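You operate a simulated robot arm through the tools that you are given. There is no shell and no other tool. Be economical: measure what you need, move in short steps, check, and stop when the job is done.

You are at the controls of a simulated two-armed robot. One attempt, no reset.

Task
Give the sample its dose, then prove 70 % on the meter.
Fine: the dial is set; hold the white pump stand, one stroke. Stand the cup clear on the table, hold the orange stand to pull the probe, dip it and click it back in. Spill none, drop nothing.

It is judged by the outcome, as a careful person would: the job done as asked, and still so three seconds after it is handed in. It fails if anything else is knocked over, pushed out of place, dropped, spilled or broken.

Robot
Two 7-joint arms with two-finger parallel grippers on one trunk, on a base that drives. Base frame: it is fixed to the floor where the robot stands at the start and does not move with it; the origin is under the middle of the robot, x ahead of it, y to its left, z up. Readings come in m, rad, newtons and seconds.
The left shoulder is at the start at [0.07, 0.163, 1.22], the right one opposite. Places, roughly: flat lever [0.5, 0, 1]; steel table [0.6, 0.1, 0.9]; clamp knob [0.8, -0.5, 0.9]; sliding post [0.8, -0.1, 0.9]; upright lever [0.8, 0.2, 1]; dose dial [0.5, 0.1, 1.1]. Payload 3.43 kg a hand.
Tool frame (each hand has its own): the origin (TCP) lies between the finger pads and is the grasp point; the fingertips stand 0.034 m ahead of it; z points along the fingers, y is the line along which they close. Largest opening 0.128 m; finger width 0.024, thickness 0.012; the body of the gripper, 0.048 by 0.13 m, starts 0.096 m behind the TCP.
Orientation is that of the tool frame in the base frame, as a unit quaternion [x, y, z, w]. With the fingers straight down and closing along the base's y, the tool's x points along the base's -x, its y along +y and its z along -z.

Tools
- The arms move only by the tool send_rows. It takes "left_motion", "right_motion" or both (then of equal length, played together; a hand with none holds still); each is one flat list of numbers, 6 for each row, row after row: the shift along the base's x, y, z in m, then the turn, a rotation vector about the base's x, y, z in rad. In form: [tx, ty, tz, rx, ry, rz, tx, ty, tz, rx, ry, rz, ...]. A call has 1 to 10 rows; each row shifts and turns the commanded pose from where the row before left it. "left_claw" and "right_claw" are, for a hand that has rows, the gripper command, from -1 (fully open) to 1 (shut), values between in proportion, set as the call begins (left out, the last holds). Rows are played at 5 a second. More than 0.05 m and 0.15 rad between two rows, or a gripper value outside its range, and nothing of the call is played. A pose out of reach is approached as far as the arm can. The call stops where the force on the tool passes 40 N (or 10 N more than at its start, if that is more) or the arm is blocked; 0.2 s more then pass. Each finger travels about 0.153 m/s and halts on what it meets, pressing with about 35 N; the grip force reading is that of the motor and also rises with nothing between the fingers. The clock runs only during rows and for 0.2 s after the last one: add rows that do not move to give the fingers time. It gives the time, the measured TCP pose, the force on the tool (base axes), the opening and the grip force at its end, in the units of the frame above (readings bear some noise).
- Cameras (640 x 400 px; columns grow to the right, rows downward): "scene" is now at [0.1422, 0.0235, 1.4661]; the picture's right is [0.25, -0.97, 0.00], its down [-0.36, -0.09, -0.93] and it looks along [0.90, 0.23, -0.38] (base axes); focal length 214 px, centre (320, 200). "left" rides on the left gripper at [0.076, 0.011, -0.16] in its tool frame; the picture's right is [-0.15, 0.99, 0.00], its down [-0.88, -0.13, -0.46] and it looks along [-0.45, -0.07, 0.89] (tool axes); focal length 234 px, centre (320, 200). "right" rides on the right gripper at [0.076, -0.011, -0.16] in its tool frame; the picture's right is [0.15, 0.99, 0.00], its down [-0.88, 0.13, -0.46] and it looks along [-0.45, 0.07, 0.89] (tool axes); focal length 234 px, centre (320, 200). There is no depth. A picture from a camera that has moved, and an enlarged one, comes with that camera's place and axes in the base frame and with its lens.
- capture(camera): a new picture of that camera. It takes no simulated time.
- slide_trunk(by): slides the trunk up (or, below 0, down) by that many m; the arms and the scene camera ride with it, the base frame stays. It gives what a move gives, with no picture.
- roll_base(legs): drives the robot by 1 to 6 legs, each [ahead, left, turn to the left] in m, m and rad, along the robot's own axes; the way and the turn of a leg run together, so that a leg with both is an arc; at most 1.5 m and 3.142 rad a leg. The arms and the cameras ride along, it lands a little off, and it stops where it bumps. It gives what a move gives.
- pan_tilt(pan, tilt): turns the head with the scene camera to pan (to the left, within 1.501 rad either way) and tilt (down, from -0.506 to 1.204), counted from straight ahead of the robot. It gives what a move gives.
- zoom(camera, box): a new picture of the part [left, top, right, bottom] of that camera's present view, enlarged. It takes no simulated time.
- finish_job(): hands the job in; it is judged then, once.

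Work in short steps. Places have to be worked out from the pictures, the camera data and where the tool is seen: move nearer, look again, correct. Check each grasp and each placing, and mend what went wrong. You have 120 turns and 100 pictures in all, those below and enlarged ones among them. Open the grippers and draw the arms clear of the work before you hand the job in, unless the task says otherwise; then end with one line.

The tools are called after "Call:" by a JSON object that holds its "fn" and its "kwargs". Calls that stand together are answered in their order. send_rows: Moves the arms, as the interface text tells. Its arguments: {"type":"object","properties":{"left_motion":{"type":"array","items":{"type":"number"}},"left_claw":{"type":"number"},"right_motion":{"type":"array","items":{"type":"number"}},"right_claw":{"type":"number"}},"required":[]} The other tools are called the same way: slide_trunk (by) slides the trunk up or down; roll_base (legs) drives the base; pan_tilt (pan, tilt) turns the head that bears the scene camera; capture (camera) takes a picture; zoom (camera, box) takes an enlarged picture of a part of a camera's view; finish_job () hands the job in.

At the start:

```text
t: 0.0
left_ee_pos: [0.3004, 0.4263, 1.3702]
left_ee_rot: [0.0, 1.0, 0.0, 0.0]
left_wrist_force: [0.5, 0.2, -1.0]
left_grip_width: 0.1277
left_grasp_force: 0.0
right_ee_pos: [0.3568, 0.0575, 1.3809]
right_ee_rot: [0.0, 1.0, 0.0, 0.0]
right_wrist_force: [0.6, 1.1, 0.1]
right_grip_width: 0.128
right_grasp_force: 0.1
trunk travel left (down, up): [-0.7, 0.24]
robot x, y, heading: [-0.0022, 0.0024, -0.005]
head pan, tilt: [0.25, 0.386]
```

scene: 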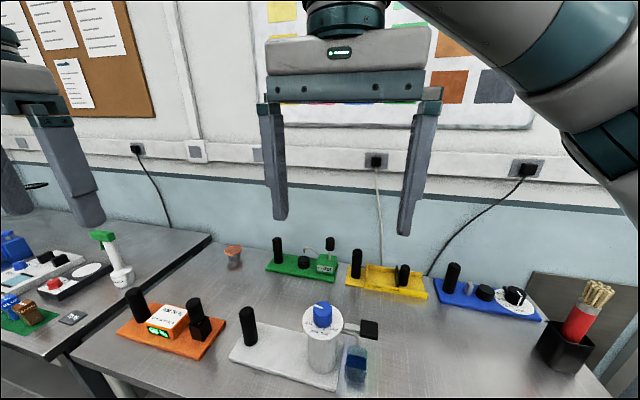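
right: 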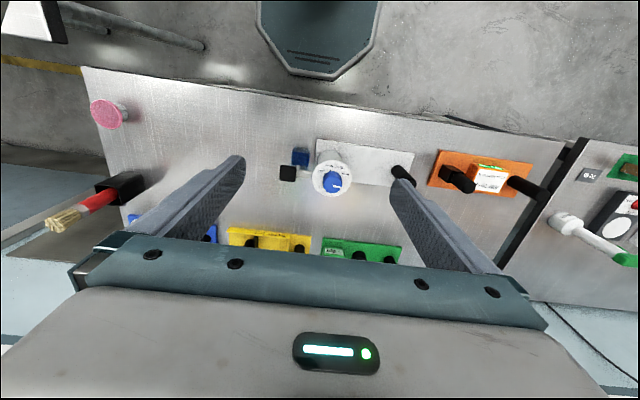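
left: 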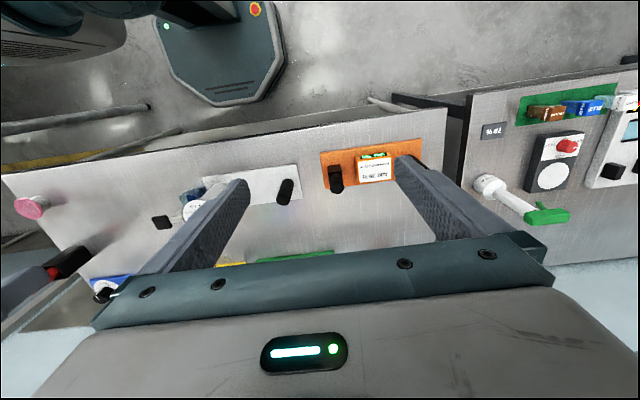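

I start by looking closer at the pump stand, cup and orange meter stand.

Call:
{"fn": "zoom", "kwargs": {"camera": "scene", "box": [200, 270, 420, 400]}}

Call:
{"fn": "zoom", "kwargs": {"camera": "scene", "box": [80, 220, 260, 370]}}

Call:
{"fn": "zoom", "kwargs": {"camera": "right", "box": [220, 110, 580, 280]}}

```text
2.91 times, centred on (310, 335) of scene
camera zoom: at [0.1422, 0.0235, 1.4661], right [0.25, -0.97, 0.0], down [-0.36, -0.09, -0.93], along [0.9, 0.23, -0.38], focal length 624 px, centre (349, -193)
```

zoom: 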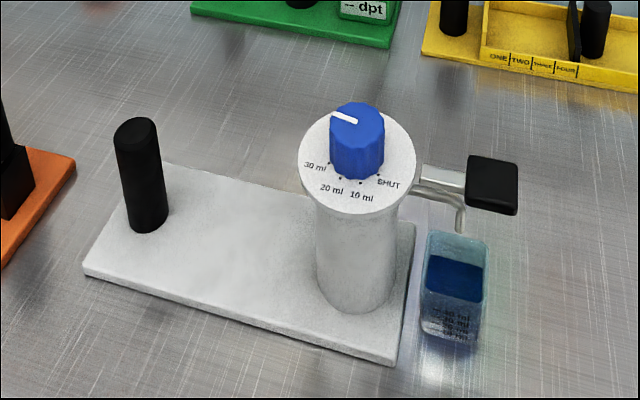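

```text
2.67 times, centred on (170, 295) of scene
camera zoom: at [0.1422, 0.0235, 1.4661], right [0.25, -0.97, 0.0], down [-0.36, -0.09, -0.93], along [0.9, 0.23, -0.38], focal length 572 px, centre (720, -53)
```

zoom: 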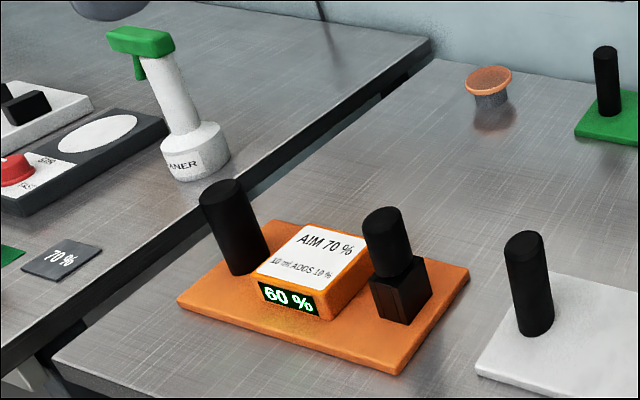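

```text
1.78 times, centred on (400, 195) of right
camera zoom: at [0.2801, 0.0454, 1.5414], right [-0.15, 0.99, 0.0], down [0.88, 0.13, 0.46], along [0.45, 0.07, -0.89], focal length 416 px, centre (178, 209)
```

zoom: 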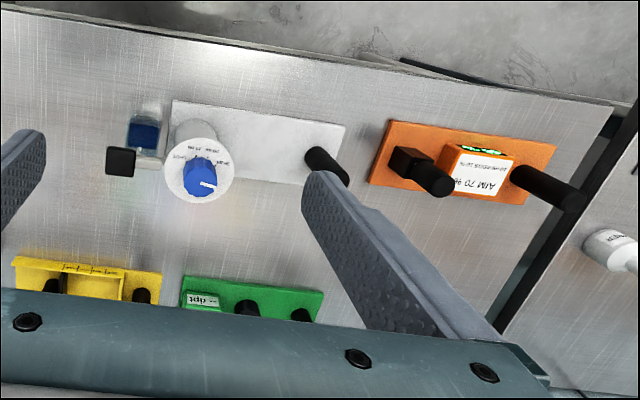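

Table surface triangulates near z 0.9. I check the dial's setting from the right camera and scene.

Call:
{"fn": "zoom", "kwargs": {"camera": "right", "box": [270, 130, 370, 210]}}

Call:
{"fn": "zoom", "kwargs": {"camera": "scene", "box": [290, 290, 390, 390]}}

```text
5.00 times, centred on (320, 170) of right
camera zoom: at [0.2801, 0.0454, 1.5414], right [-0.15, 0.99, 0.0], down [0.88, 0.13, 0.46], along [0.45, 0.07, -0.89], focal length 1171 px, centre (320, 350)
```

zoom: 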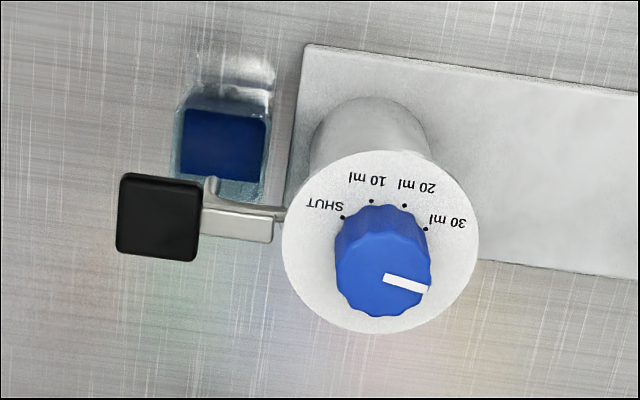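

```text
4.00 times, centred on (340, 340) of scene
camera zoom: at [0.1422, 0.0235, 1.4661], right [0.25, -0.97, 0.0], down [-0.36, -0.09, -0.93], along [0.9, 0.23, -0.38], focal length 858 px, centre (240, -360)
```

zoom: 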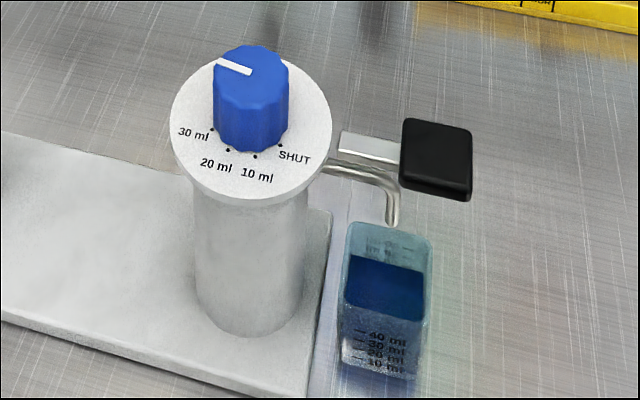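

The pointer looks past 30 ml rather than at 10 ml, while the meter says "60 %, 10 ml adds 10 %". I take a straight-down look to be sure of it.

Call:
{"fn": "send_rows", "kwargs": {"right_motion": [0.03, 0.014, -0.02, 0, 0.117, 0, 0.03, 0.014, -0.02, 0, 0.117, 0, 0.03, 0.014, -0.02, 0, 0.117, 0, 0.028, 0.014, -0.02, 0, 0.117, 0]}}

Call:
{"fn": "capture", "kwargs": {"camera": "right"}}

Call:
{"fn": "zoom", "kwargs": {"camera": "right", "box": [250, 130, 390, 230]}}

```text
t: 1.0
left_ee_pos: [0.3025, 0.4272, 1.3703]
left_ee_rot: [0.0, 1.0, -0.001, -0.001]
left_wrist_force: [1.6, 0.2, 0.3]
left_grip_width: 0.1279
left_grasp_force: 0.0
right_ee_pos: [0.4773, 0.1142, 1.3016]
right_ee_rot: [0.0, 0.972, 0.0, -0.233]
right_wrist_force: [0.4, -0.1, -0.7]
right_grip_width: 0.1281
right_grasp_force: 0.0
trunk travel left (down, up): [-0.7, 0.24]
robot x, y, heading: [0.0012, -0.0008, 0.001]
head pan, tilt: [0.25, 0.386]
```

```text
91 pictures are left
camera right: at [0.4818, 0.1029, 1.4783], right [-0.13, 0.99, 0.07], down [0.99, 0.13, 0.01], along [0.0, 0.07, -1.0], focal length 234 px, centre (320, 200)
```

right: 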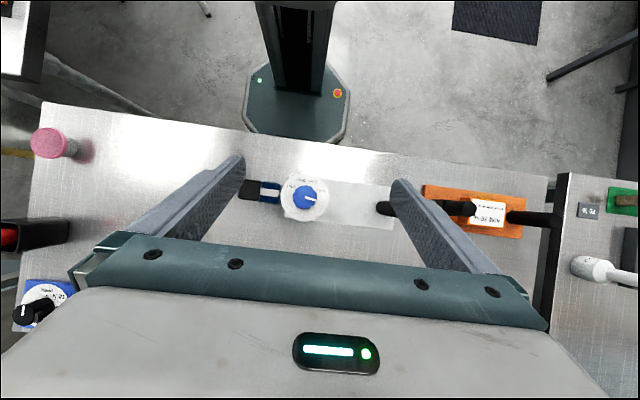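

```text
4.00 times, centred on (320, 180) of right
camera zoom: at [0.4818, 0.1029, 1.4783], right [-0.13, 0.99, 0.07], down [0.99, 0.13, 0.01], along [0.0, 0.07, -1.0], focal length 937 px, centre (320, 280)
```

zoom: 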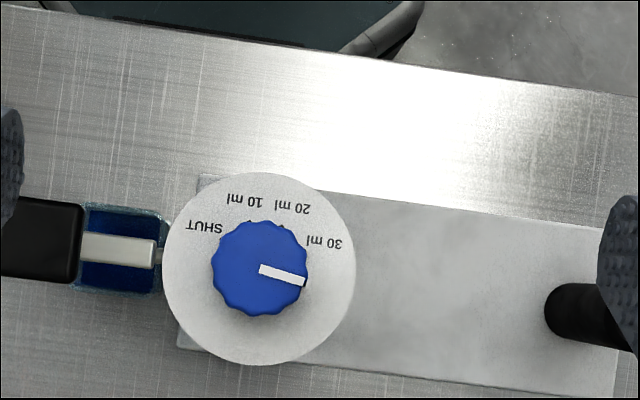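

The pointer indeed sits about one step past "30 ml". I zoom harder on it, on the cup's marks and the meter.

Call:
{"fn": "zoom", "kwargs": {"camera": "right", "box": [280, 165, 340, 225]}}

Call:
{"fn": "zoom", "kwargs": {"camera": "scene", "box": [335, 310, 385, 390]}}

Call:
{"fn": "zoom", "kwargs": {"camera": "scene", "box": [0, 220, 110, 340]}}

```text
6.67 times, centred on (310, 195) of right
camera zoom: at [0.4818, 0.1029, 1.4783], right [-0.13, 0.99, 0.07], down [0.99, 0.13, 0.01], along [0.0, 0.07, -1.0], focal length 1561 px, centre (387, 233)
```

zoom: 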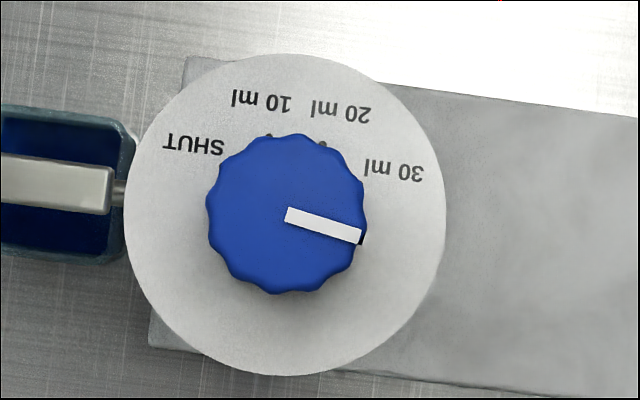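

```text
5.00 times, centred on (360, 350) of scene
camera zoom: at [0.1444, 0.025, 1.4658], right [0.25, -0.97, 0.0], down [-0.37, -0.09, -0.93], along [0.9, 0.23, -0.38], focal length 1072 px, centre (120, -550)
```

zoom: 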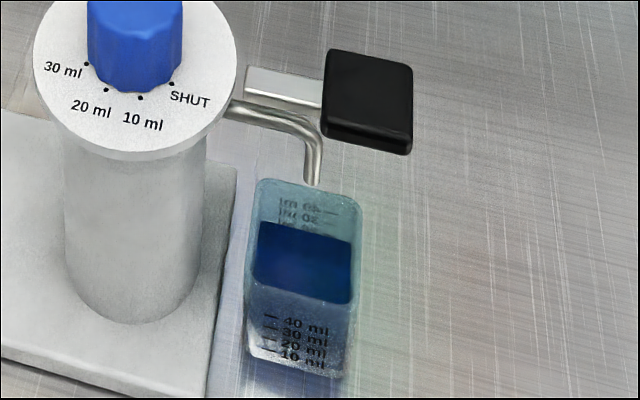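

```text
3.33 times, centred on (55, 280) of scene
camera zoom: at [0.1444, 0.025, 1.4658], right [0.25, -0.97, 0.0], down [-0.37, -0.09, -0.93], along [0.9, 0.23, -0.38], focal length 715 px, centre (1203, -67)
```

zoom: 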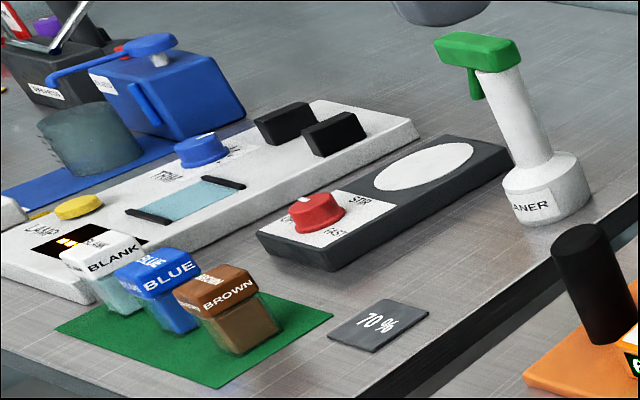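

The dial stands one step past 30 ml, so it is not at the needed 10 ml (60→70 %); I'll set it to 10 before the stroke. First I shift the base left for better two-arm reach.

Call:
{"fn": "roll_base", "kwargs": {"legs": [[0, 0.14, 0]]}}

Call:
{"fn": "pan_tilt", "kwargs": {"pan": 0.0, "tilt": 0.75}}

Call:
{"fn": "capture", "kwargs": {"camera": "scene"}}

Call:
{"fn": "capture", "kwargs": {"camera": "left"}}

```text
t: 2.3
left_ee_pos: [0.301, 0.5609, 1.371]
left_ee_rot: [0.001, 1.0, 0.001, 0.0]
left_wrist_force: [-0.4, -0.6, -0.2]
left_grip_width: 0.1279
left_grasp_force: 0.2
right_ee_pos: [0.476, 0.2475, 1.3033]
right_ee_rot: [0.001, 0.973, 0.001, -0.232]
right_wrist_force: [0.3, -0.3, 0.3]
right_grip_width: 0.128
right_grasp_force: 0.1
trunk travel left (down, up): [-0.7, 0.24]
robot x, y, heading: [-0.0039, 0.1353, 0.002]
head pan, tilt: [0.25, 0.386]
```

```text
t: 3.2
left_ee_pos: [0.3012, 0.5632, 1.371]
left_ee_rot: [0.0, 1.0, 0.0, 0.0]
left_wrist_force: [0.1, -0.4, -0.2]
left_grip_width: 0.1279
left_grasp_force: 0.1
right_ee_pos: [0.4759, 0.2512, 1.3027]
right_ee_rot: [0.001, 0.973, 0.001, -0.231]
right_wrist_force: [-0.4, 0.0, 0.2]
right_grip_width: 0.1278
right_grasp_force: 0.1
trunk travel left (down, up): [-0.7, 0.24]
robot x, y, heading: [-0.0005, 0.1348, -0.004]
head pan, tilt: [0.0, 0.75]
```

```text
86 pictures are left
camera scene: at [0.1354, 0.1383, 1.4337], right [0.0, -1.0, 0.0], down [-0.68, 0.0, -0.73], along [0.73, 0.0, -0.68], focal length 214 px, centre (320, 200)
```

scene: 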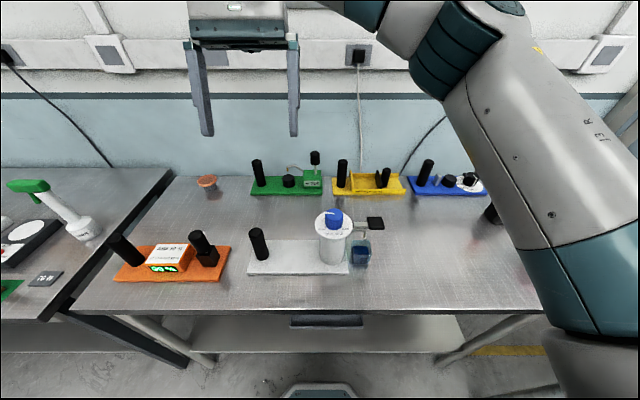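

```text
85 pictures are left
camera left: at [0.2261, 0.5759, 1.53], right [0.15, 0.99, 0.0], down [0.88, -0.13, 0.46], along [0.45, -0.07, -0.89], focal length 234 px, centre (320, 200)
```

left: 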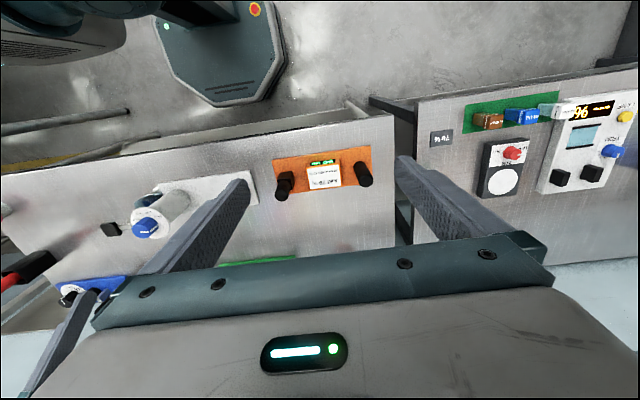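

Clear view now: the white post is at about (0.45, 0.285), top z 1.04. I bring the right hand upright above the dial and the left hand above the white post.

Call:
{"fn": "send_rows", "kwargs": {"left_motion": [0.021, -0.04, -0.03, 0, 0, 0, 0.021, -0.04, -0.03, 0, 0, 0, 0.021, -0.04, -0.03, 0, 0, 0, 0.021, -0.04, -0.03, 0, 0, 0, 0.022, -0.04, -0.03, 0, 0, 0, 0.022, -0.04, -0.03, 0, 0, 0, 0.022, -0.039, -0.03, 0, 0, 0], "right_motion": [0, -0.037, -0.01, 0, -0.117, 0, 0, -0.037, -0.01, 0, -0.117, 0, 0, -0.037, -0.01, 0, -0.117, 0, 0, -0.036, -0.01, 0, -0.117, 0, 0, 0, 0, 0, 0, 0, 0, 0, 0, 0, 0, 0, 0, 0, 0, 0, 0, 0], "left_claw": -0.1, "right_claw": -0.1}}

Call:
{"fn": "capture", "kwargs": {"camera": "left"}}

Call:
{"fn": "capture", "kwargs": {"camera": "right"}}

Call:
{"fn": "capture", "kwargs": {"camera": "scene"}}

```text
refused: row 1 steps farther than a row can; nothing moved
```

```text
84 pictures are left
camera left: at [0.2261, 0.5759, 1.53], right [0.15, 0.99, 0.0], down [0.88, -0.13, 0.46], along [0.45, -0.07, -0.89], focal length 234 px, centre (320, 200)
```

left: 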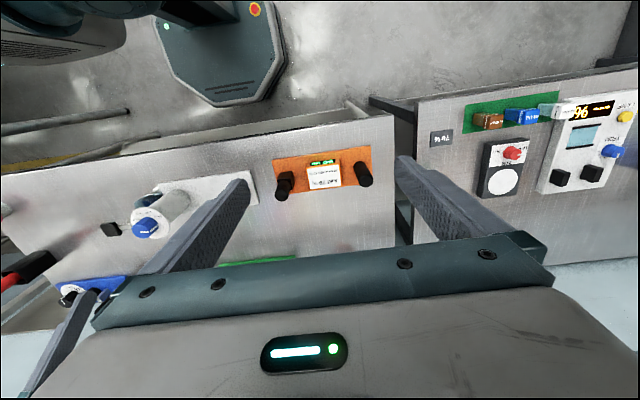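

```text
83 pictures are left
camera right: at [0.4795, 0.2385, 1.4795], right [-0.13, 0.99, 0.07], down [0.99, 0.13, 0.01], along [0.0, 0.07, -1.0], focal length 234 px, centre (320, 200)
```

right: 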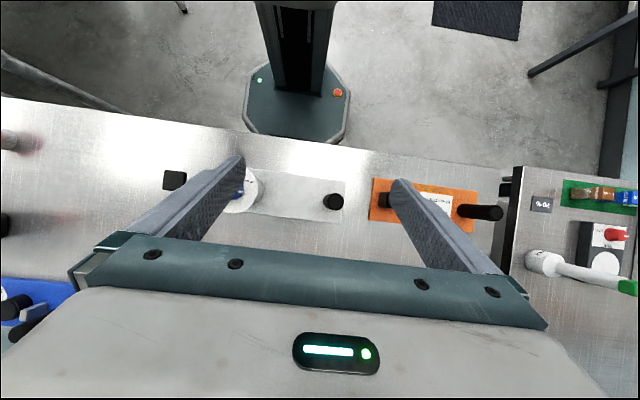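

```text
82 pictures are left
camera scene: at [0.1354, 0.1383, 1.4337], right [0.0, -1.0, 0.0], down [-0.68, 0.0, -0.73], along [0.73, 0.0, -0.68], focal length 214 px, centre (320, 200)
```

scene: 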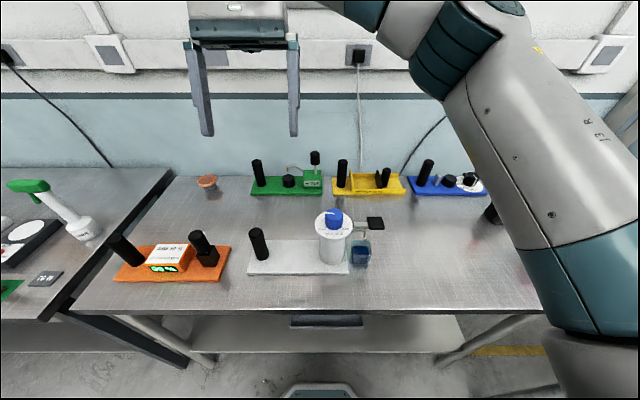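

Steps must be under 0.05 m; reworked estimate puts the post nearer (0.476, 0.295) with top about 1.015. I redo the move in smaller rows, staying above.

Call:
{"fn": "send_rows", "kwargs": {"left_motion": [0.0194, -0.0298, -0.0233, 0, 0, 0, 0.0194, -0.0298, -0.0233, 0, 0, 0, 0.0194, -0.0298, -0.0233, 0, 0, 0, 0.0194, -0.0298, -0.0233, 0, 0, 0, 0.0194, -0.0298, -0.0233, 0, 0, 0, 0.0194, -0.0298, -0.0233, 0, 0, 0, 0.0194, -0.0298, -0.0233, 0, 0, 0, 0.0194, -0.0298, -0.0233, 0, 0, 0, 0.0194, -0.0298, -0.0233, 0, 0, 0], "right_motion": [0, -0.037, -0.01, 0, -0.117, 0, 0, -0.037, -0.01, 0, -0.117, 0, 0, -0.037, -0.01, 0, -0.117, 0, 0, -0.036, -0.01, 0, -0.117, 0, 0, 0, 0, 0, 0, 0, 0, 0, 0, 0, 0, 0, 0, 0, 0, 0, 0, 0, 0, 0, 0, 0, 0, 0, 0, 0, 0, 0, 0, 0], "left_claw": -0.1, "right_claw": -0.1}}

Call:
{"fn": "capture", "kwargs": {"camera": "left"}}

Call:
{"fn": "capture", "kwargs": {"camera": "right"}}

Call:
{"fn": "capture", "kwargs": {"camera": "scene"}}

```text
t: 5.2
left_ee_pos: [0.4786, 0.2957, 1.16]
left_ee_rot: [0.001, 1.0, 0.0, -0.001]
left_wrist_force: [0.7, 0.4, 0.1]
left_grip_width: 0.0706
left_grasp_force: 0.1
right_ee_pos: [0.4786, 0.104, 1.2621]
right_ee_rot: [0.001, 1.0, 0.002, -0.001]
right_wrist_force: [0.5, -1.0, -0.2]
right_grip_width: 0.0705
right_grasp_force: 0.0
trunk travel left (down, up): [-0.7, 0.24]
robot x, y, heading: [0.0008, 0.1379, 0.001]
head pan, tilt: [0.0, 0.75]
```

```text
81 pictures are left
camera left: at [0.4031, 0.3087, 1.3207], right [0.15, 0.99, 0.0], down [0.88, -0.13, 0.45], along [0.45, -0.07, -0.89], focal length 234 px, centre (320, 200)
```

left: 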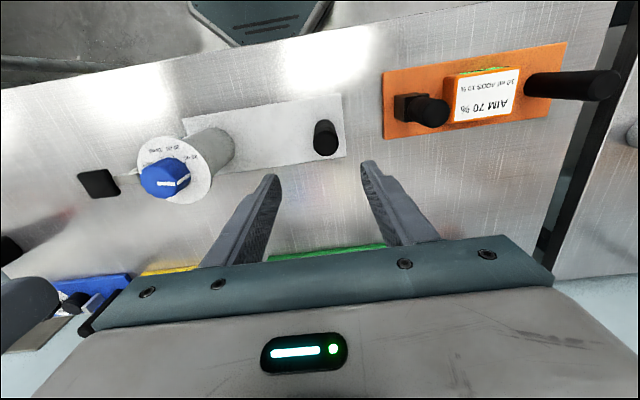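

```text
80 pictures are left
camera right: at [0.4029, 0.0917, 1.4222], right [-0.14, 0.99, 0.0], down [0.88, 0.13, 0.45], along [0.45, 0.07, -0.89], focal length 234 px, centre (320, 200)
```

right: 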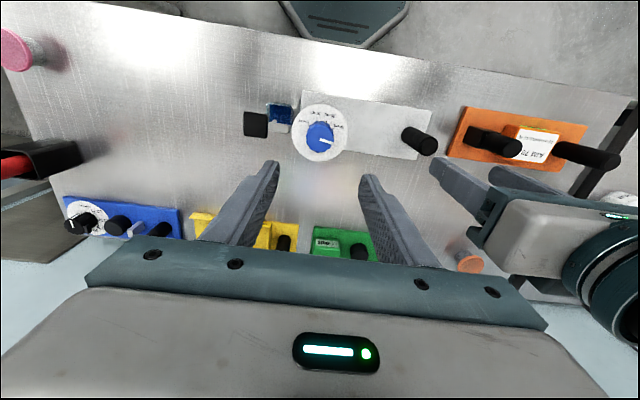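

```text
79 pictures are left
camera scene: at [0.1394, 0.138, 1.4332], right [0.0, -1.0, 0.0], down [-0.68, 0.0, -0.73], along [0.73, 0.0, -0.68], focal length 214 px, centre (320, 200)
```

scene: 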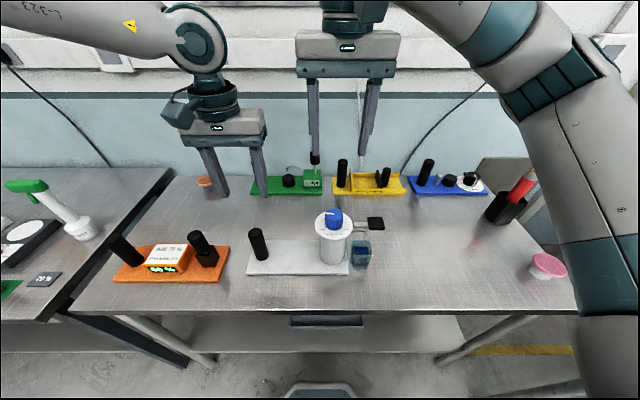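

The post is at about (0.481, 0.299), right under the left hand. I lower it over the post and grip.

Call:
{"fn": "send_rows", "kwargs": {"left_motion": [0.0025, 0.003, -0.04, 0, 0, 0, 0, 0, -0.04, 0, 0, 0, 0, 0, -0.04, 0, 0, 0, 0, 0, -0.045, 0, 0, 0, 0, 0, 0, 0, 0, 0]}}

Call:
{"fn": "capture", "kwargs": {"camera": "scene"}}

Call:
{"fn": "capture", "kwargs": {"camera": "left"}}

```text
t: 6.4
left_ee_pos: [0.478, 0.2964, 0.9942]
left_ee_rot: [0.001, 1.0, 0.0, 0.0]
left_wrist_force: [0.1, -0.4, 0.3]
left_grip_width: 0.0701
left_grasp_force: 0.1
right_ee_pos: [0.4736, 0.103, 1.2636]
right_ee_rot: [0.001, 1.0, 0.001, 0.0]
right_wrist_force: [-0.7, 0.5, -0.3]
right_grip_width: 0.0706
right_grasp_force: 0.1
trunk travel left (down, up): [-0.7, 0.24]
robot x, y, heading: [-0.002, 0.1375, 0.001]
head pan, tilt: [0.0, 0.75]
```

```text
78 pictures are left
camera scene: at [0.1346, 0.1373, 1.4337], right [0.0, -1.0, 0.0], down [-0.68, 0.0, -0.73], along [0.73, 0.0, -0.68], focal length 214 px, centre (320, 200)
```

scene: 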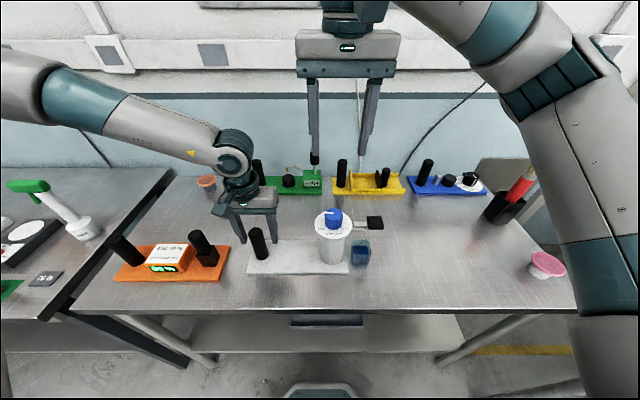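

```text
77 pictures are left
camera left: at [0.4027, 0.3093, 1.1544], right [0.15, 0.99, 0.0], down [0.88, -0.13, 0.46], along [0.45, -0.07, -0.89], focal length 234 px, centre (320, 200)
```

left: 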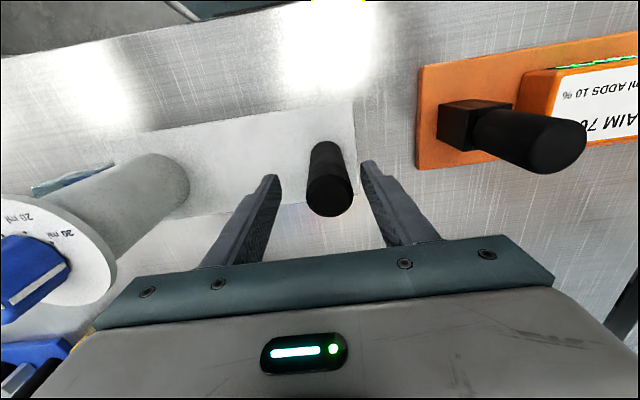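

The post lies between the left fingers. I close the left gripper.

Call:
{"fn": "send_rows", "kwargs": {"left_motion": [0, 0, 0, 0, 0, 0, 0, 0, 0, 0, 0, 0, 0, 0, 0, 0, 0, 0], "left_claw": 1}}

Call:
{"fn": "zoom", "kwargs": {"camera": "scene", "box": [200, 180, 400, 300]}}

```text
t: 7.2
left_ee_pos: [0.4782, 0.297, 0.9963]
left_ee_rot: [0.0, 1.0, 0.0, 0.0]
left_wrist_force: [-0.2, 0.0, 2.4]
left_grip_width: 0.0354
left_grasp_force: 35.3
right_ee_pos: [0.4748, 0.1039, 1.2636]
right_ee_rot: [0.001, 1.0, 0.001, -0.001]
right_wrist_force: [0.4, 0.8, 0.0]
right_grip_width: 0.0705
right_grasp_force: 0.1
trunk travel left (down, up): [-0.7, 0.24]
robot x, y, heading: [0.001, 0.1392, -0.002]
head pan, tilt: [0.0, 0.75]
```

```text
3.20 times, centred on (300, 240) of scene
camera zoom: at [0.135, 0.1376, 1.4337], right [0.0, -1.0, 0.0], down [-0.68, 0.0, -0.73], along [0.73, 0.0, -0.68], focal length 686 px, centre (384, 72)
```

zoom: 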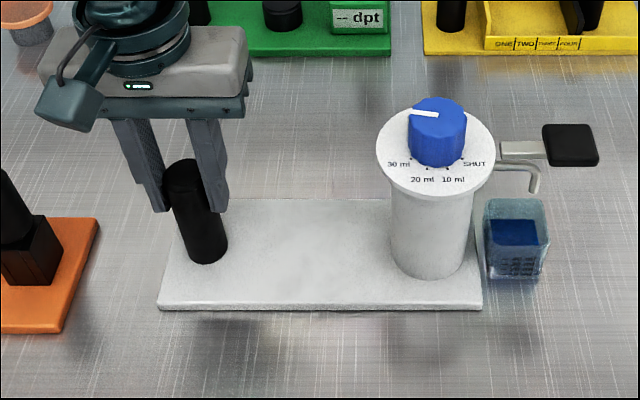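

Left grip holds (35 mm post). Now I lower the right hand toward the knob, pre-turned −0.5 rad, and open it enough for the 42 mm knob.

Call:
{"fn": "send_rows", "kwargs": {"right_motion": [0.001, 0, -0.035, 0, 0, -0.125, 0.001, 0, -0.035, 0, 0, -0.125, 0, 0, -0.035, 0, 0, -0.125, 0, 0, -0.03, 0, 0, -0.125], "right_claw": -0.1}}

Call:
{"fn": "capture", "kwargs": {"camera": "right"}}

Call:
{"fn": "zoom", "kwargs": {"camera": "scene", "box": [240, 140, 440, 280]}}

```text
t: 8.2
left_ee_pos: [0.4782, 0.2963, 0.995]
left_ee_rot: [0.0, 1.0, 0.0, 0.0]
left_wrist_force: [1.7, 0.4, 3.5]
left_grip_width: 0.0355
left_grasp_force: 35.2
right_ee_pos: [0.4791, 0.1017, 1.1272]
right_ee_rot: [0.25, 0.968, 0.001, 0.0]
right_wrist_force: [-0.1, 0.3, 0.2]
right_grip_width: 0.0702
right_grasp_force: 0.0
trunk travel left (down, up): [-0.7, 0.24]
robot x, y, heading: [0.0029, 0.1381, -0.001]
head pan, tilt: [0.0, 0.75]
```

```text
75 pictures are left
camera right: at [0.4058, 0.1271, 1.2867], right [0.35, 0.94, 0.0], down [0.83, -0.31, 0.46], along [0.43, -0.16, -0.89], focal length 234 px, centre (320, 200)
```

right: 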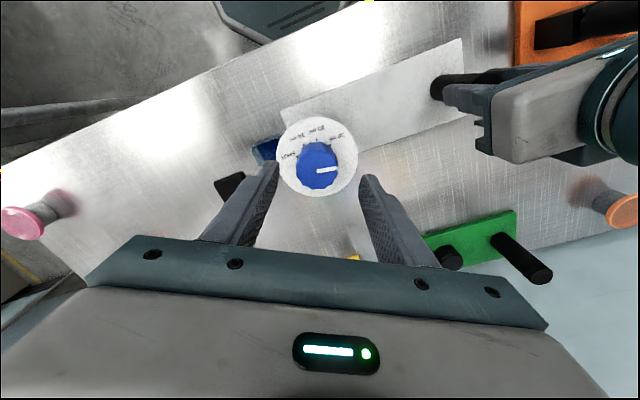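

```text
2.86 times, centred on (340, 210) of scene
camera zoom: at [0.1352, 0.1376, 1.4337], right [0.0, -1.0, 0.0], down [-0.68, 0.0, -0.73], along [0.73, 0.0, -0.68], focal length 613 px, centre (263, 171)
```

zoom: 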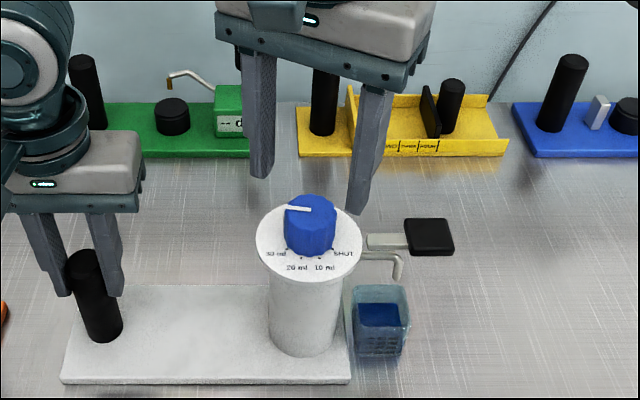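

The knob is centred under the gripper within a few mm. I descend so the tips reach about z 1.043 and look again.

Call:
{"fn": "send_rows", "kwargs": {"right_motion": [-0.001, 0.001, -0.02, 0, 0, 0, 0, 0, -0.02, 0, 0, 0, 0, 0, -0.01, 0, 0, 0, 0, 0, 0, 0, 0, 0]}}

Call:
{"fn": "zoom", "kwargs": {"camera": "scene", "box": [280, 170, 400, 270]}}

Call:
{"fn": "capture", "kwargs": {"camera": "right"}}

```text
t: 9.2
left_ee_pos: [0.4776, 0.2965, 0.995]
left_ee_rot: [0.001, 1.0, 0.0, 0.0]
left_wrist_force: [1.0, 1.0, 5.0]
left_grip_width: 0.0354
left_grasp_force: 35.6
right_ee_pos: [0.4776, 0.1037, 1.0783]
right_ee_rot: [0.248, 0.969, 0.001, 0.0]
right_wrist_force: [0.3, -0.3, -0.1]
right_grip_width: 0.0705
right_grasp_force: 0.0
trunk travel left (down, up): [-0.7, 0.24]
robot x, y, heading: [0.0007, 0.1411, 0.003]
head pan, tilt: [0.0, 0.75]
```

```text
4.00 times, centred on (340, 220) of scene
camera zoom: at [0.135, 0.1377, 1.4337], right [0.0, -1.0, 0.0], down [-0.68, 0.0, -0.73], along [0.73, 0.0, -0.68], focal length 858 px, centre (240, 120)
```

zoom: 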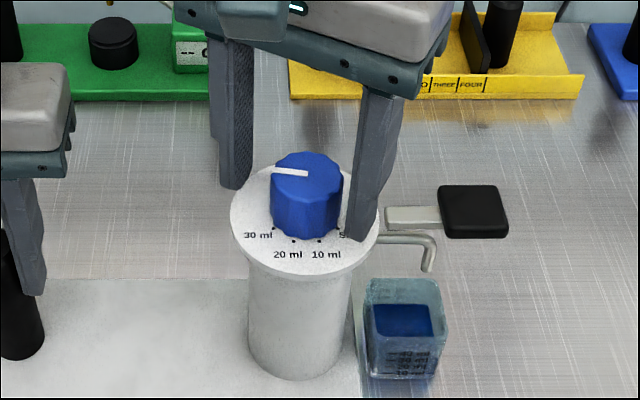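

```text
72 pictures are left
camera right: at [0.4042, 0.1289, 1.2377], right [0.35, 0.94, 0.0], down [0.83, -0.31, 0.46], along [0.43, -0.16, -0.89], focal length 234 px, centre (320, 200)
```

right: 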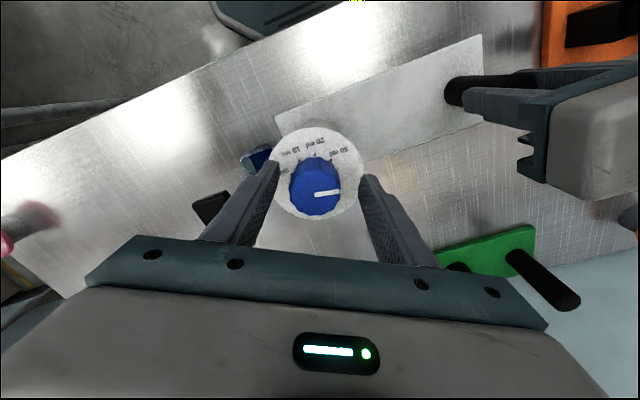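

Fingers straddle the knob just above the disc. I close on it.

Call:
{"fn": "send_rows", "kwargs": {"right_motion": [0, 0, 0, 0, 0, 0, 0, 0, 0, 0, 0, 0, 0, 0, 0, 0, 0, 0], "right_claw": 1}}

Call:
{"fn": "capture", "kwargs": {"camera": "right"}}

```text
t: 10.0
left_ee_pos: [0.478, 0.2982, 0.9942]
left_ee_rot: [0.0, 1.0, 0.002, 0.0]
left_wrist_force: [3.8, 27.7, 8.0]
left_grip_width: 0.0355
left_grasp_force: 35.2
right_ee_pos: [0.4767, 0.1008, 1.078]
right_ee_rot: [0.248, 0.969, 0.0, 0.0]
right_wrist_force: [-1.4, -29.1, -0.3]
right_grip_width: 0.0407
right_grasp_force: 35.5
trunk travel left (down, up): [-0.7, 0.24]
robot x, y, heading: [0.0017, 0.1388, -0.004]
head pan, tilt: [0.0, 0.75]
```

```text
71 pictures are left
camera right: at [0.4044, 0.1276, 1.2376], right [0.35, 0.94, 0.0], down [0.83, -0.31, 0.46], along [0.43, -0.16, -0.89], focal length 234 px, centre (320, 200)
```

right: 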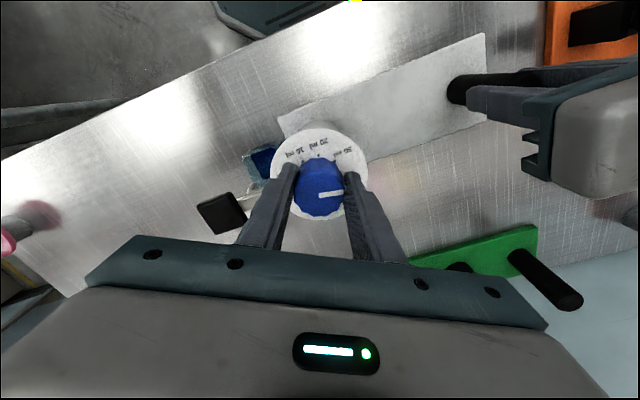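

Knob gripped (41 mm) but off centre by a few mm, giving 29 N sideways. I ease the right hand in −y.

Call:
{"fn": "send_rows", "kwargs": {"right_motion": [0, -0.002, 0, 0, 0, 0, 0, -0.0015, 0, 0, 0, 0, 0, 0, 0, 0, 0, 0]}}

```text
t: 10.8
left_ee_pos: [0.4778, 0.2973, 0.9947]
left_ee_rot: [0.001, 1.0, 0.0, 0.0]
left_wrist_force: [1.2, 18.7, 7.1]
left_grip_width: 0.0355
left_grasp_force: 34.6
right_ee_pos: [0.478, 0.1008, 1.0781]
right_ee_rot: [0.248, 0.969, 0.001, 0.0]
right_wrist_force: [-0.2, -15.4, 3.4]
right_grip_width: 0.0407
right_grasp_force: 34.6
trunk travel left (down, up): [-0.7, 0.24]
robot x, y, heading: [0.001, 0.1335, -0.003]
head pan, tilt: [0.0, 0.75]
```

Halved; a bit more easing, then a first part of the turn (+z).

Call:
{"fn": "send_rows", "kwargs": {"right_motion": [0, -0.002, 0, 0, 0, 0, 0, -0.0015, 0, 0, 0, 0.1, 0, 0, 0, 0, 0, 0.1, 0, 0, 0, 0, 0, 0.1, 0, 0, 0, 0, 0, 0.1]}}

Call:
{"fn": "capture", "kwargs": {"camera": "right"}}

```text
t: 12.0
left_ee_pos: [0.478, 0.2953, 0.995]
left_ee_rot: [0.002, 1.0, -0.001, 0.0]
left_wrist_force: [-2.2, -12.5, 0.5]
left_grip_width: 0.0355
left_grasp_force: 35.2
right_ee_pos: [0.4764, 0.0966, 1.0779]
right_ee_rot: [0.049, 0.999, 0.002, 0.0]
right_wrist_force: [0.1, 10.2, 3.0]
right_grip_width: 0.0407
right_grasp_force: 35.9
trunk travel left (down, up): [-0.7, 0.24]
robot x, y, heading: [0.0048, 0.1398, -0.001]
head pan, tilt: [0.0, 0.75]
```

```text
70 pictures are left
camera right: at [0.3994, 0.0919, 1.2376], right [-0.05, 1.0, 0.0], down [0.89, 0.04, 0.46], along [0.46, 0.02, -0.89], focal length 234 px, centre (320, 200)
```

right: 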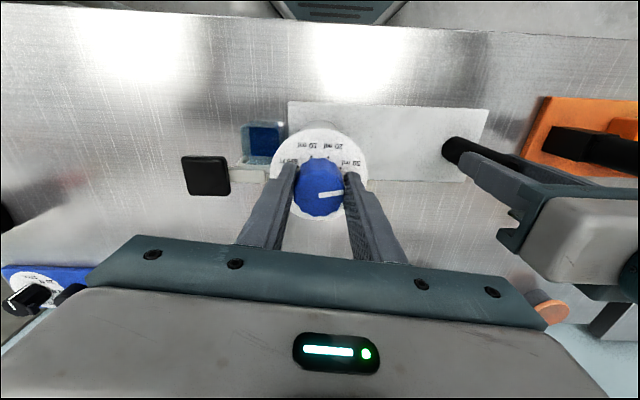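

The knob turns with the gripper and the stand holds. I continue the turn.

Call:
{"fn": "send_rows", "kwargs": {"right_motion": [0, 0.001, 0, 0, 0, 0.12, 0, 0, 0, 0, 0, 0.12, 0, 0, 0, 0, 0, 0.12, 0, 0, 0, 0, 0, 0.12, 0, 0, 0, 0, 0, 0.12, 0, 0, 0, 0, 0, 0.12, 0, 0, 0, 0, 0, 0.12, 0, 0, 0, 0, 0, 0.12, 0, 0, 0, 0, 0, 0.12]}}

Call:
{"fn": "capture", "kwargs": {"camera": "right"}}

Call:
{"fn": "capture", "kwargs": {"camera": "scene"}}

```text
t: 14.0
left_ee_pos: [0.478, 0.2977, 0.9951]
left_ee_rot: [0.002, 1.0, 0.001, -0.001]
left_wrist_force: [-2.2, 22.0, 2.3]
left_grip_width: 0.0355
left_grasp_force: 35.0
right_ee_pos: [0.4756, 0.0972, 1.0768]
right_ee_rot: [-0.473, 0.881, 0.0, -0.001]
right_wrist_force: [0.0, -19.9, 0.8]
right_grip_width: 0.0405
right_grasp_force: 34.5
trunk travel left (down, up): [-0.7, 0.24]
robot x, y, heading: [0.0027, 0.1361, -0.002]
head pan, tilt: [0.0, 0.75]
```

```text
69 pictures are left
camera right: at [0.4425, 0.0281, 1.2374], right [-0.9, 0.43, 0.0], down [0.38, 0.81, 0.45], along [0.19, 0.41, -0.89], focal length 234 px, centre (320, 200)
```

right: 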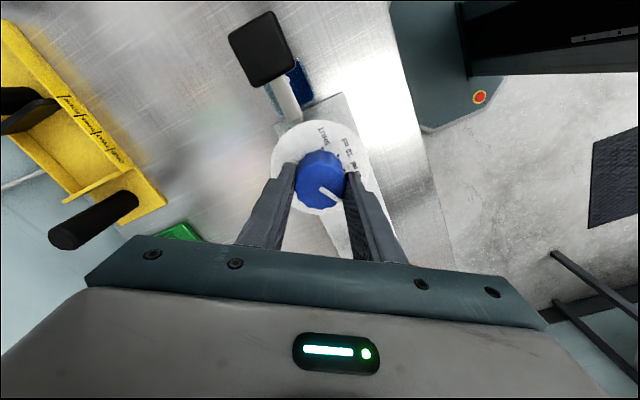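

```text
68 pictures are left
camera scene: at [0.1346, 0.1377, 1.4336], right [0.0, -1.0, 0.0], down [-0.68, 0.0, -0.73], along [0.73, 0.0, -0.68], focal length 214 px, centre (320, 200)
```

scene: 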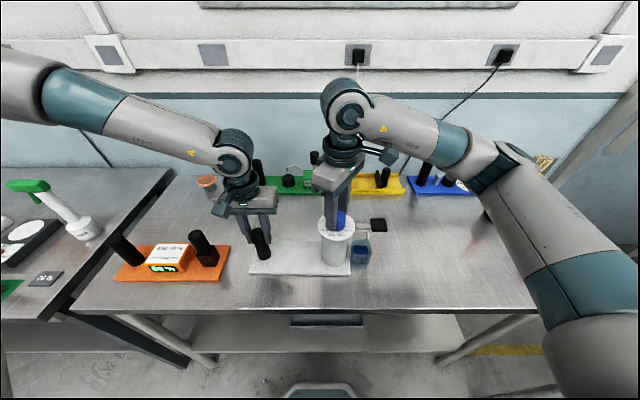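

The pointer now sits differently relative to the fingers, so the knob slipped partly. I zoom in to read it.

Call:
{"fn": "zoom", "kwargs": {"camera": "right", "box": [265, 115, 385, 225]}}

Call:
{"fn": "zoom", "kwargs": {"camera": "scene", "box": [290, 190, 390, 280]}}

```text
3.64 times, centred on (325, 170) of right
camera zoom: at [0.4425, 0.0281, 1.2374], right [-0.9, 0.43, 0.0], down [0.38, 0.81, 0.45], along [0.19, 0.41, -0.89], focal length 852 px, centre (302, 309)
```

zoom: 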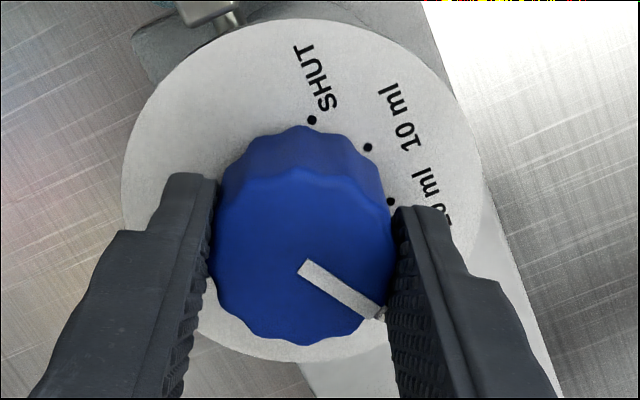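

```text
4.44 times, centred on (340, 235) of scene
camera zoom: at [0.1346, 0.1377, 1.4336], right [0.0, -1.0, 0.0], down [-0.68, 0.0, -0.73], along [0.73, 0.0, -0.68], focal length 953 px, centre (231, 44)
```

zoom: 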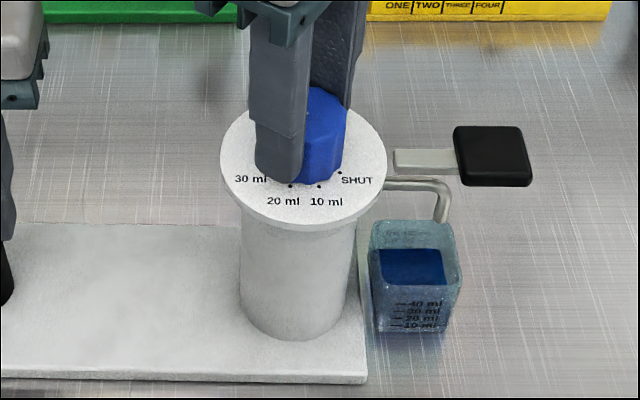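

The pointer has come back to about 30 ml; it lags the gripper. I go on slowly, easing the side force, and see whether it follows.

Call:
{"fn": "send_rows", "kwargs": {"right_motion": [0, -0.0025, 0, 0, 0, 0, 0, 0, 0, 0, 0, 0.05, 0, 0, 0, 0, 0, 0.05, 0, 0, 0, 0, 0, 0.05, 0, 0, 0, 0, 0, 0.05, 0, 0, 0, 0, 0, 0.05, 0, 0, 0, 0, 0, 0.05, 0, 0, 0, 0, 0, 0]}}

Call:
{"fn": "zoom", "kwargs": {"camera": "right", "box": [265, 115, 385, 225]}}

```text
t: 15.8
left_ee_pos: [0.4792, 0.2972, 0.9943]
left_ee_rot: [0.001, 1.0, 0.001, 0.001]
left_wrist_force: [-2.9, 4.9, 6.8]
left_grip_width: 0.0354
left_grasp_force: 34.7
right_ee_pos: [0.477, 0.0944, 1.079]
right_ee_rot: [-0.597, 0.802, 0.0, -0.001]
right_wrist_force: [4.4, -4.7, -4.6]
right_grip_width: 0.0408
right_grasp_force: 35.1
trunk travel left (down, up): [-0.7, 0.24]
robot x, y, heading: [0.0003, 0.1376, 0.001]
head pan, tilt: [0.0, 0.75]
```

```text
3.64 times, centred on (325, 170) of right
camera zoom: at [0.4653, 0.0183, 1.2377], right [-0.99, 0.14, 0.0], down [0.13, 0.88, 0.45], along [0.06, 0.45, -0.89], focal length 852 px, centre (302, 309)
```

zoom: 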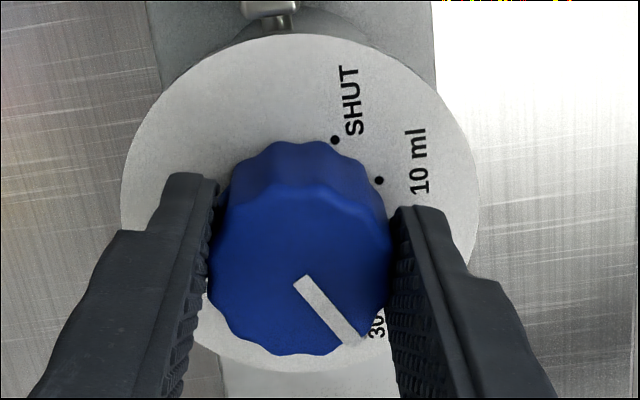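

The pointer now is exactly at 30 ml and stays there: a detent holds it and the fingers slip. I open, turn the hand back, re-centre at (0.477, 0.098), a touch lower, and regrasp.

Call:
{"fn": "send_rows", "kwargs": {"right_motion": [0, 0, 0, 0, 0, 0, 0, 0.001, 0, 0, 0, 0, 0, 0.002, 0, 0, 0, -0.14, 0, 0.001, 0, 0, 0, -0.14, 0, 0, 0, 0, 0, -0.14, 0, 0, 0, 0, 0, -0.14, 0, 0, 0, 0, 0, -0.14, 0, 0, 0, 0, 0, -0.14, 0, 0, 0, 0, 0, -0.14, 0, 0, 0, 0, 0, -0.14], "right_claw": -0.1}}

Call:
{"fn": "send_rows", "kwargs": {"right_motion": [0, 0, -0.003, 0, 0, -0.14, 0, 0, -0.002, 0, 0, -0.14, 0, 0, 0, 0, 0, 0]}}

Call:
{"fn": "capture", "kwargs": {"camera": "right"}}

```text
t: 18.0
left_ee_pos: [0.4786, 0.2972, 0.9946]
left_ee_rot: [0.001, 1.0, 0.0, 0.0]
left_wrist_force: [1.5, 0.0, 2.7]
left_grip_width: 0.0353
left_grasp_force: 35.1
right_ee_pos: [0.4772, 0.0984, 1.0773]
right_ee_rot: [-0.077, 0.997, 0.0, 0.0]
right_wrist_force: [-0.7, 0.1, -0.2]
right_grip_width: 0.0706
right_grasp_force: 0.0
trunk travel left (down, up): [-0.7, 0.24]
robot x, y, heading: [0.003, 0.1327, -0.001]
head pan, tilt: [0.0, 0.75]
```

```text
t: 18.8
left_ee_pos: [0.4781, 0.2965, 0.9951]
left_ee_rot: [0.001, 1.0, 0.0, 0.001]
left_wrist_force: [0.2, 0.3, 2.8]
left_grip_width: 0.0355
left_grasp_force: 35.5
right_ee_pos: [0.4763, 0.0983, 1.0723]
right_ee_rot: [0.061, 0.998, 0.001, 0.0]
right_wrist_force: [-0.1, -0.2, -0.6]
right_grip_width: 0.0703
right_grasp_force: 0.1
trunk travel left (down, up): [-0.7, 0.24]
robot x, y, heading: [-0.0015, 0.1354, 0.002]
head pan, tilt: [0.0, 0.75]
```

```text
64 pictures are left
camera right: at [0.3993, 0.0966, 1.2325], right [-0.02, 1.0, 0.0], down [0.89, 0.02, 0.46], along [0.46, 0.01, -0.89], focal length 234 px, centre (320, 200)
```

right: 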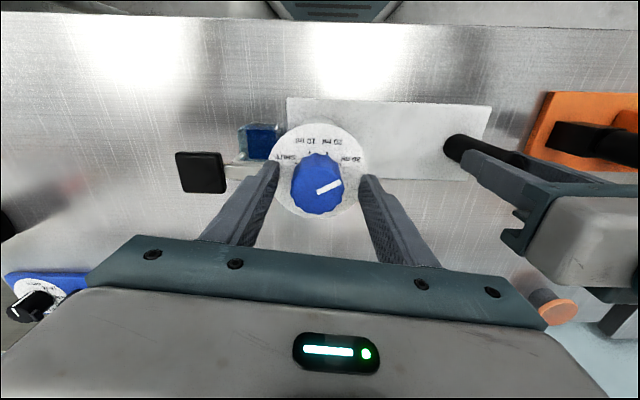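

The pointer clearly stands at 30 ml. I go a few mm deeper, grip, and turn slowly.

Call:
{"fn": "send_rows", "kwargs": {"right_motion": [0, 0, -0.003, 0, 0, 0, 0, 0, -0.003, 0, 0, 0, 0, 0, 0, 0, 0, 0]}}

Call:
{"fn": "send_rows", "kwargs": {"right_motion": [0, 0, 0, 0, 0, 0, 0, 0, 0, 0, 0, 0, 0, 0, 0, 0, 0, 0, 0, 0, 0, 0, 0, 0.1, 0, 0, 0, 0, 0, 0.1, 0, 0, 0, 0, 0, 0.1, 0, 0, 0, 0, 0, 0.1, 0, 0, 0, 0, 0, 0.1], "right_claw": 1}}

Call:
{"fn": "capture", "kwargs": {"camera": "right"}}

```text
t: 19.6
left_ee_pos: [0.4784, 0.2969, 0.9949]
left_ee_rot: [0.001, 1.0, 0.001, 0.001]
left_wrist_force: [1.1, 1.1, 3.2]
left_grip_width: 0.0353
left_grasp_force: 35.3
right_ee_pos: [0.4771, 0.0999, 1.0662]
right_ee_rot: [0.059, 0.998, 0.001, 0.0]
right_wrist_force: [0.5, 0.2, -0.4]
right_grip_width: 0.0703
right_grasp_force: 0.0
trunk travel left (down, up): [-0.7, 0.24]
robot x, y, heading: [0.0004, 0.1366, -0.004]
head pan, tilt: [0.0, 0.75]
```

```text
t: 21.4
left_ee_pos: [0.4782, 0.2995, 0.9938]
left_ee_rot: [0.001, 1.0, 0.003, 0.0]
left_wrist_force: [-0.2, 2.7, 4.7]
left_grip_width: 0.0358
left_grasp_force: 35.1
right_ee_pos: [0.4774, 0.0963, 1.0649]
right_ee_rot: [-0.171, 0.985, -0.004, 0.001]
right_wrist_force: [-0.3, -4.9, 0.0]
right_grip_width: 0.0406
right_grasp_force: 34.7
trunk travel left (down, up): [-0.7, 0.24]
robot x, y, heading: [0.003, 0.1372, 0.004]
head pan, tilt: [0.0, 0.75]
stopped in row 8 (right hand): the force on the tool passed its limit (the readings are from after the stop); the commanded pose is now the measured one
```

```text
63 pictures are left
camera right: at [0.4092, 0.0597, 1.2266], right [-0.47, 0.88, -0.01], down [0.78, 0.42, 0.45], along [0.4, 0.21, -0.89], focal length 234 px, centre (320, 200)
```

right: 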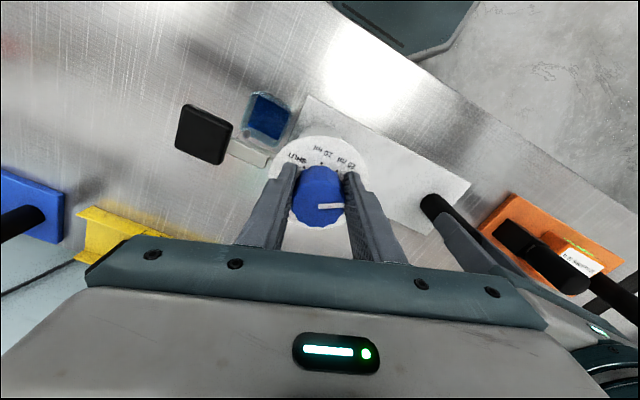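

It slipped again. I zoom to see whether the knob deflects at all from the 30 mark under the load.

Call:
{"fn": "zoom", "kwargs": {"camera": "right", "box": [265, 120, 375, 230]}}

Call:
{"fn": "zoom", "kwargs": {"camera": "scene", "box": [220, 170, 400, 290]}}

```text
3.64 times, centred on (320, 175) of right
camera zoom: at [0.4092, 0.0597, 1.2266], right [-0.47, 0.88, -0.01], down [0.78, 0.42, 0.45], along [0.4, 0.21, -0.89], focal length 852 px, centre (320, 291)
```

zoom: 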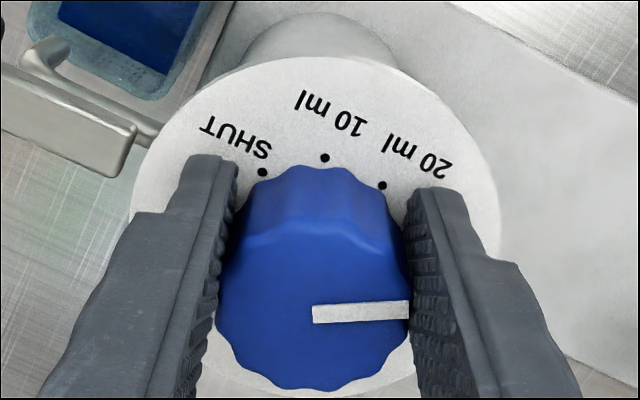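

```text
3.33 times, centred on (310, 230) of scene
camera zoom: at [0.135, 0.137, 1.4336], right [0.0, -1.0, 0.0], down [-0.68, 0.0, -0.73], along [0.73, 0.0, -0.68], focal length 715 px, centre (353, 100)
```

zoom: 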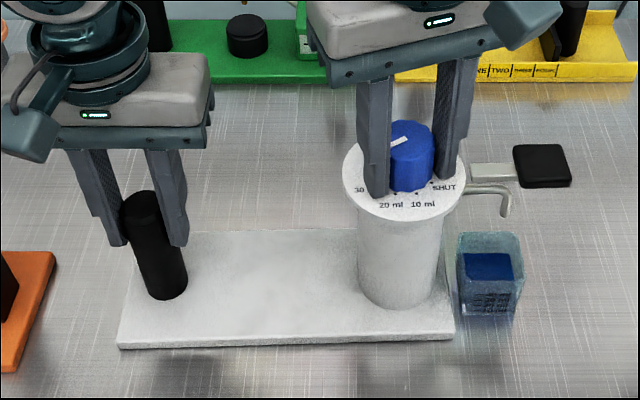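

The knob has crept about 8° toward 20. With the side force now eased, I turn on a bit further and watch.

Call:
{"fn": "send_rows", "kwargs": {"right_motion": [0, 0, 0, 0, 0, 0.1, 0, 0, 0, 0, 0, 0.1, 0, 0, 0, 0, 0, 0.1, 0, 0, 0, 0, 0, 0.1]}}

Call:
{"fn": "zoom", "kwargs": {"camera": "right", "box": [265, 120, 375, 230]}}

```text
t: 22.3
left_ee_pos: [0.4784, 0.3012, 0.994]
left_ee_rot: [0.0, 1.0, 0.006, -0.001]
left_wrist_force: [-2.3, 3.6, 6.2]
left_grip_width: 0.0359
left_grasp_force: 34.6
right_ee_pos: [0.4791, 0.0916, 1.0675]
right_ee_rot: [-0.331, 0.944, -0.006, 0.0]
right_wrist_force: [2.4, -7.1, -0.7]
right_grip_width: 0.0402
right_grasp_force: 35.3
trunk travel left (down, up): [-0.7, 0.24]
robot x, y, heading: [0.0003, 0.1362, -0.004]
head pan, tilt: [0.0, 0.75]
stopped in row 4 (right hand): the force on the tool passed its limit (the readings are from after the stop); the commanded pose is now the measured one
```

```text
3.64 times, centred on (320, 175) of right
camera zoom: at [0.4254, 0.0372, 1.2272], right [-0.73, 0.68, -0.01], down [0.6, 0.66, 0.45], along [0.31, 0.32, -0.89], focal length 852 px, centre (320, 291)
```

zoom: 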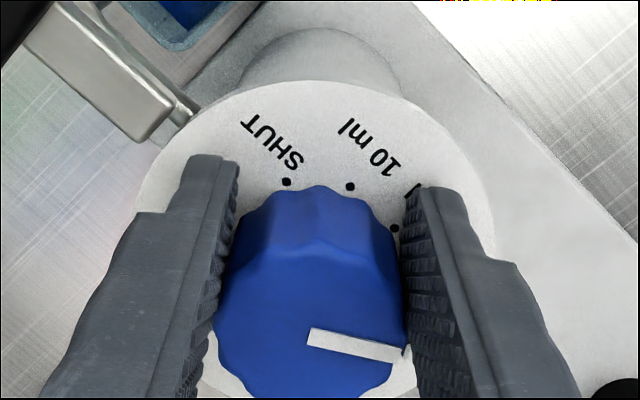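

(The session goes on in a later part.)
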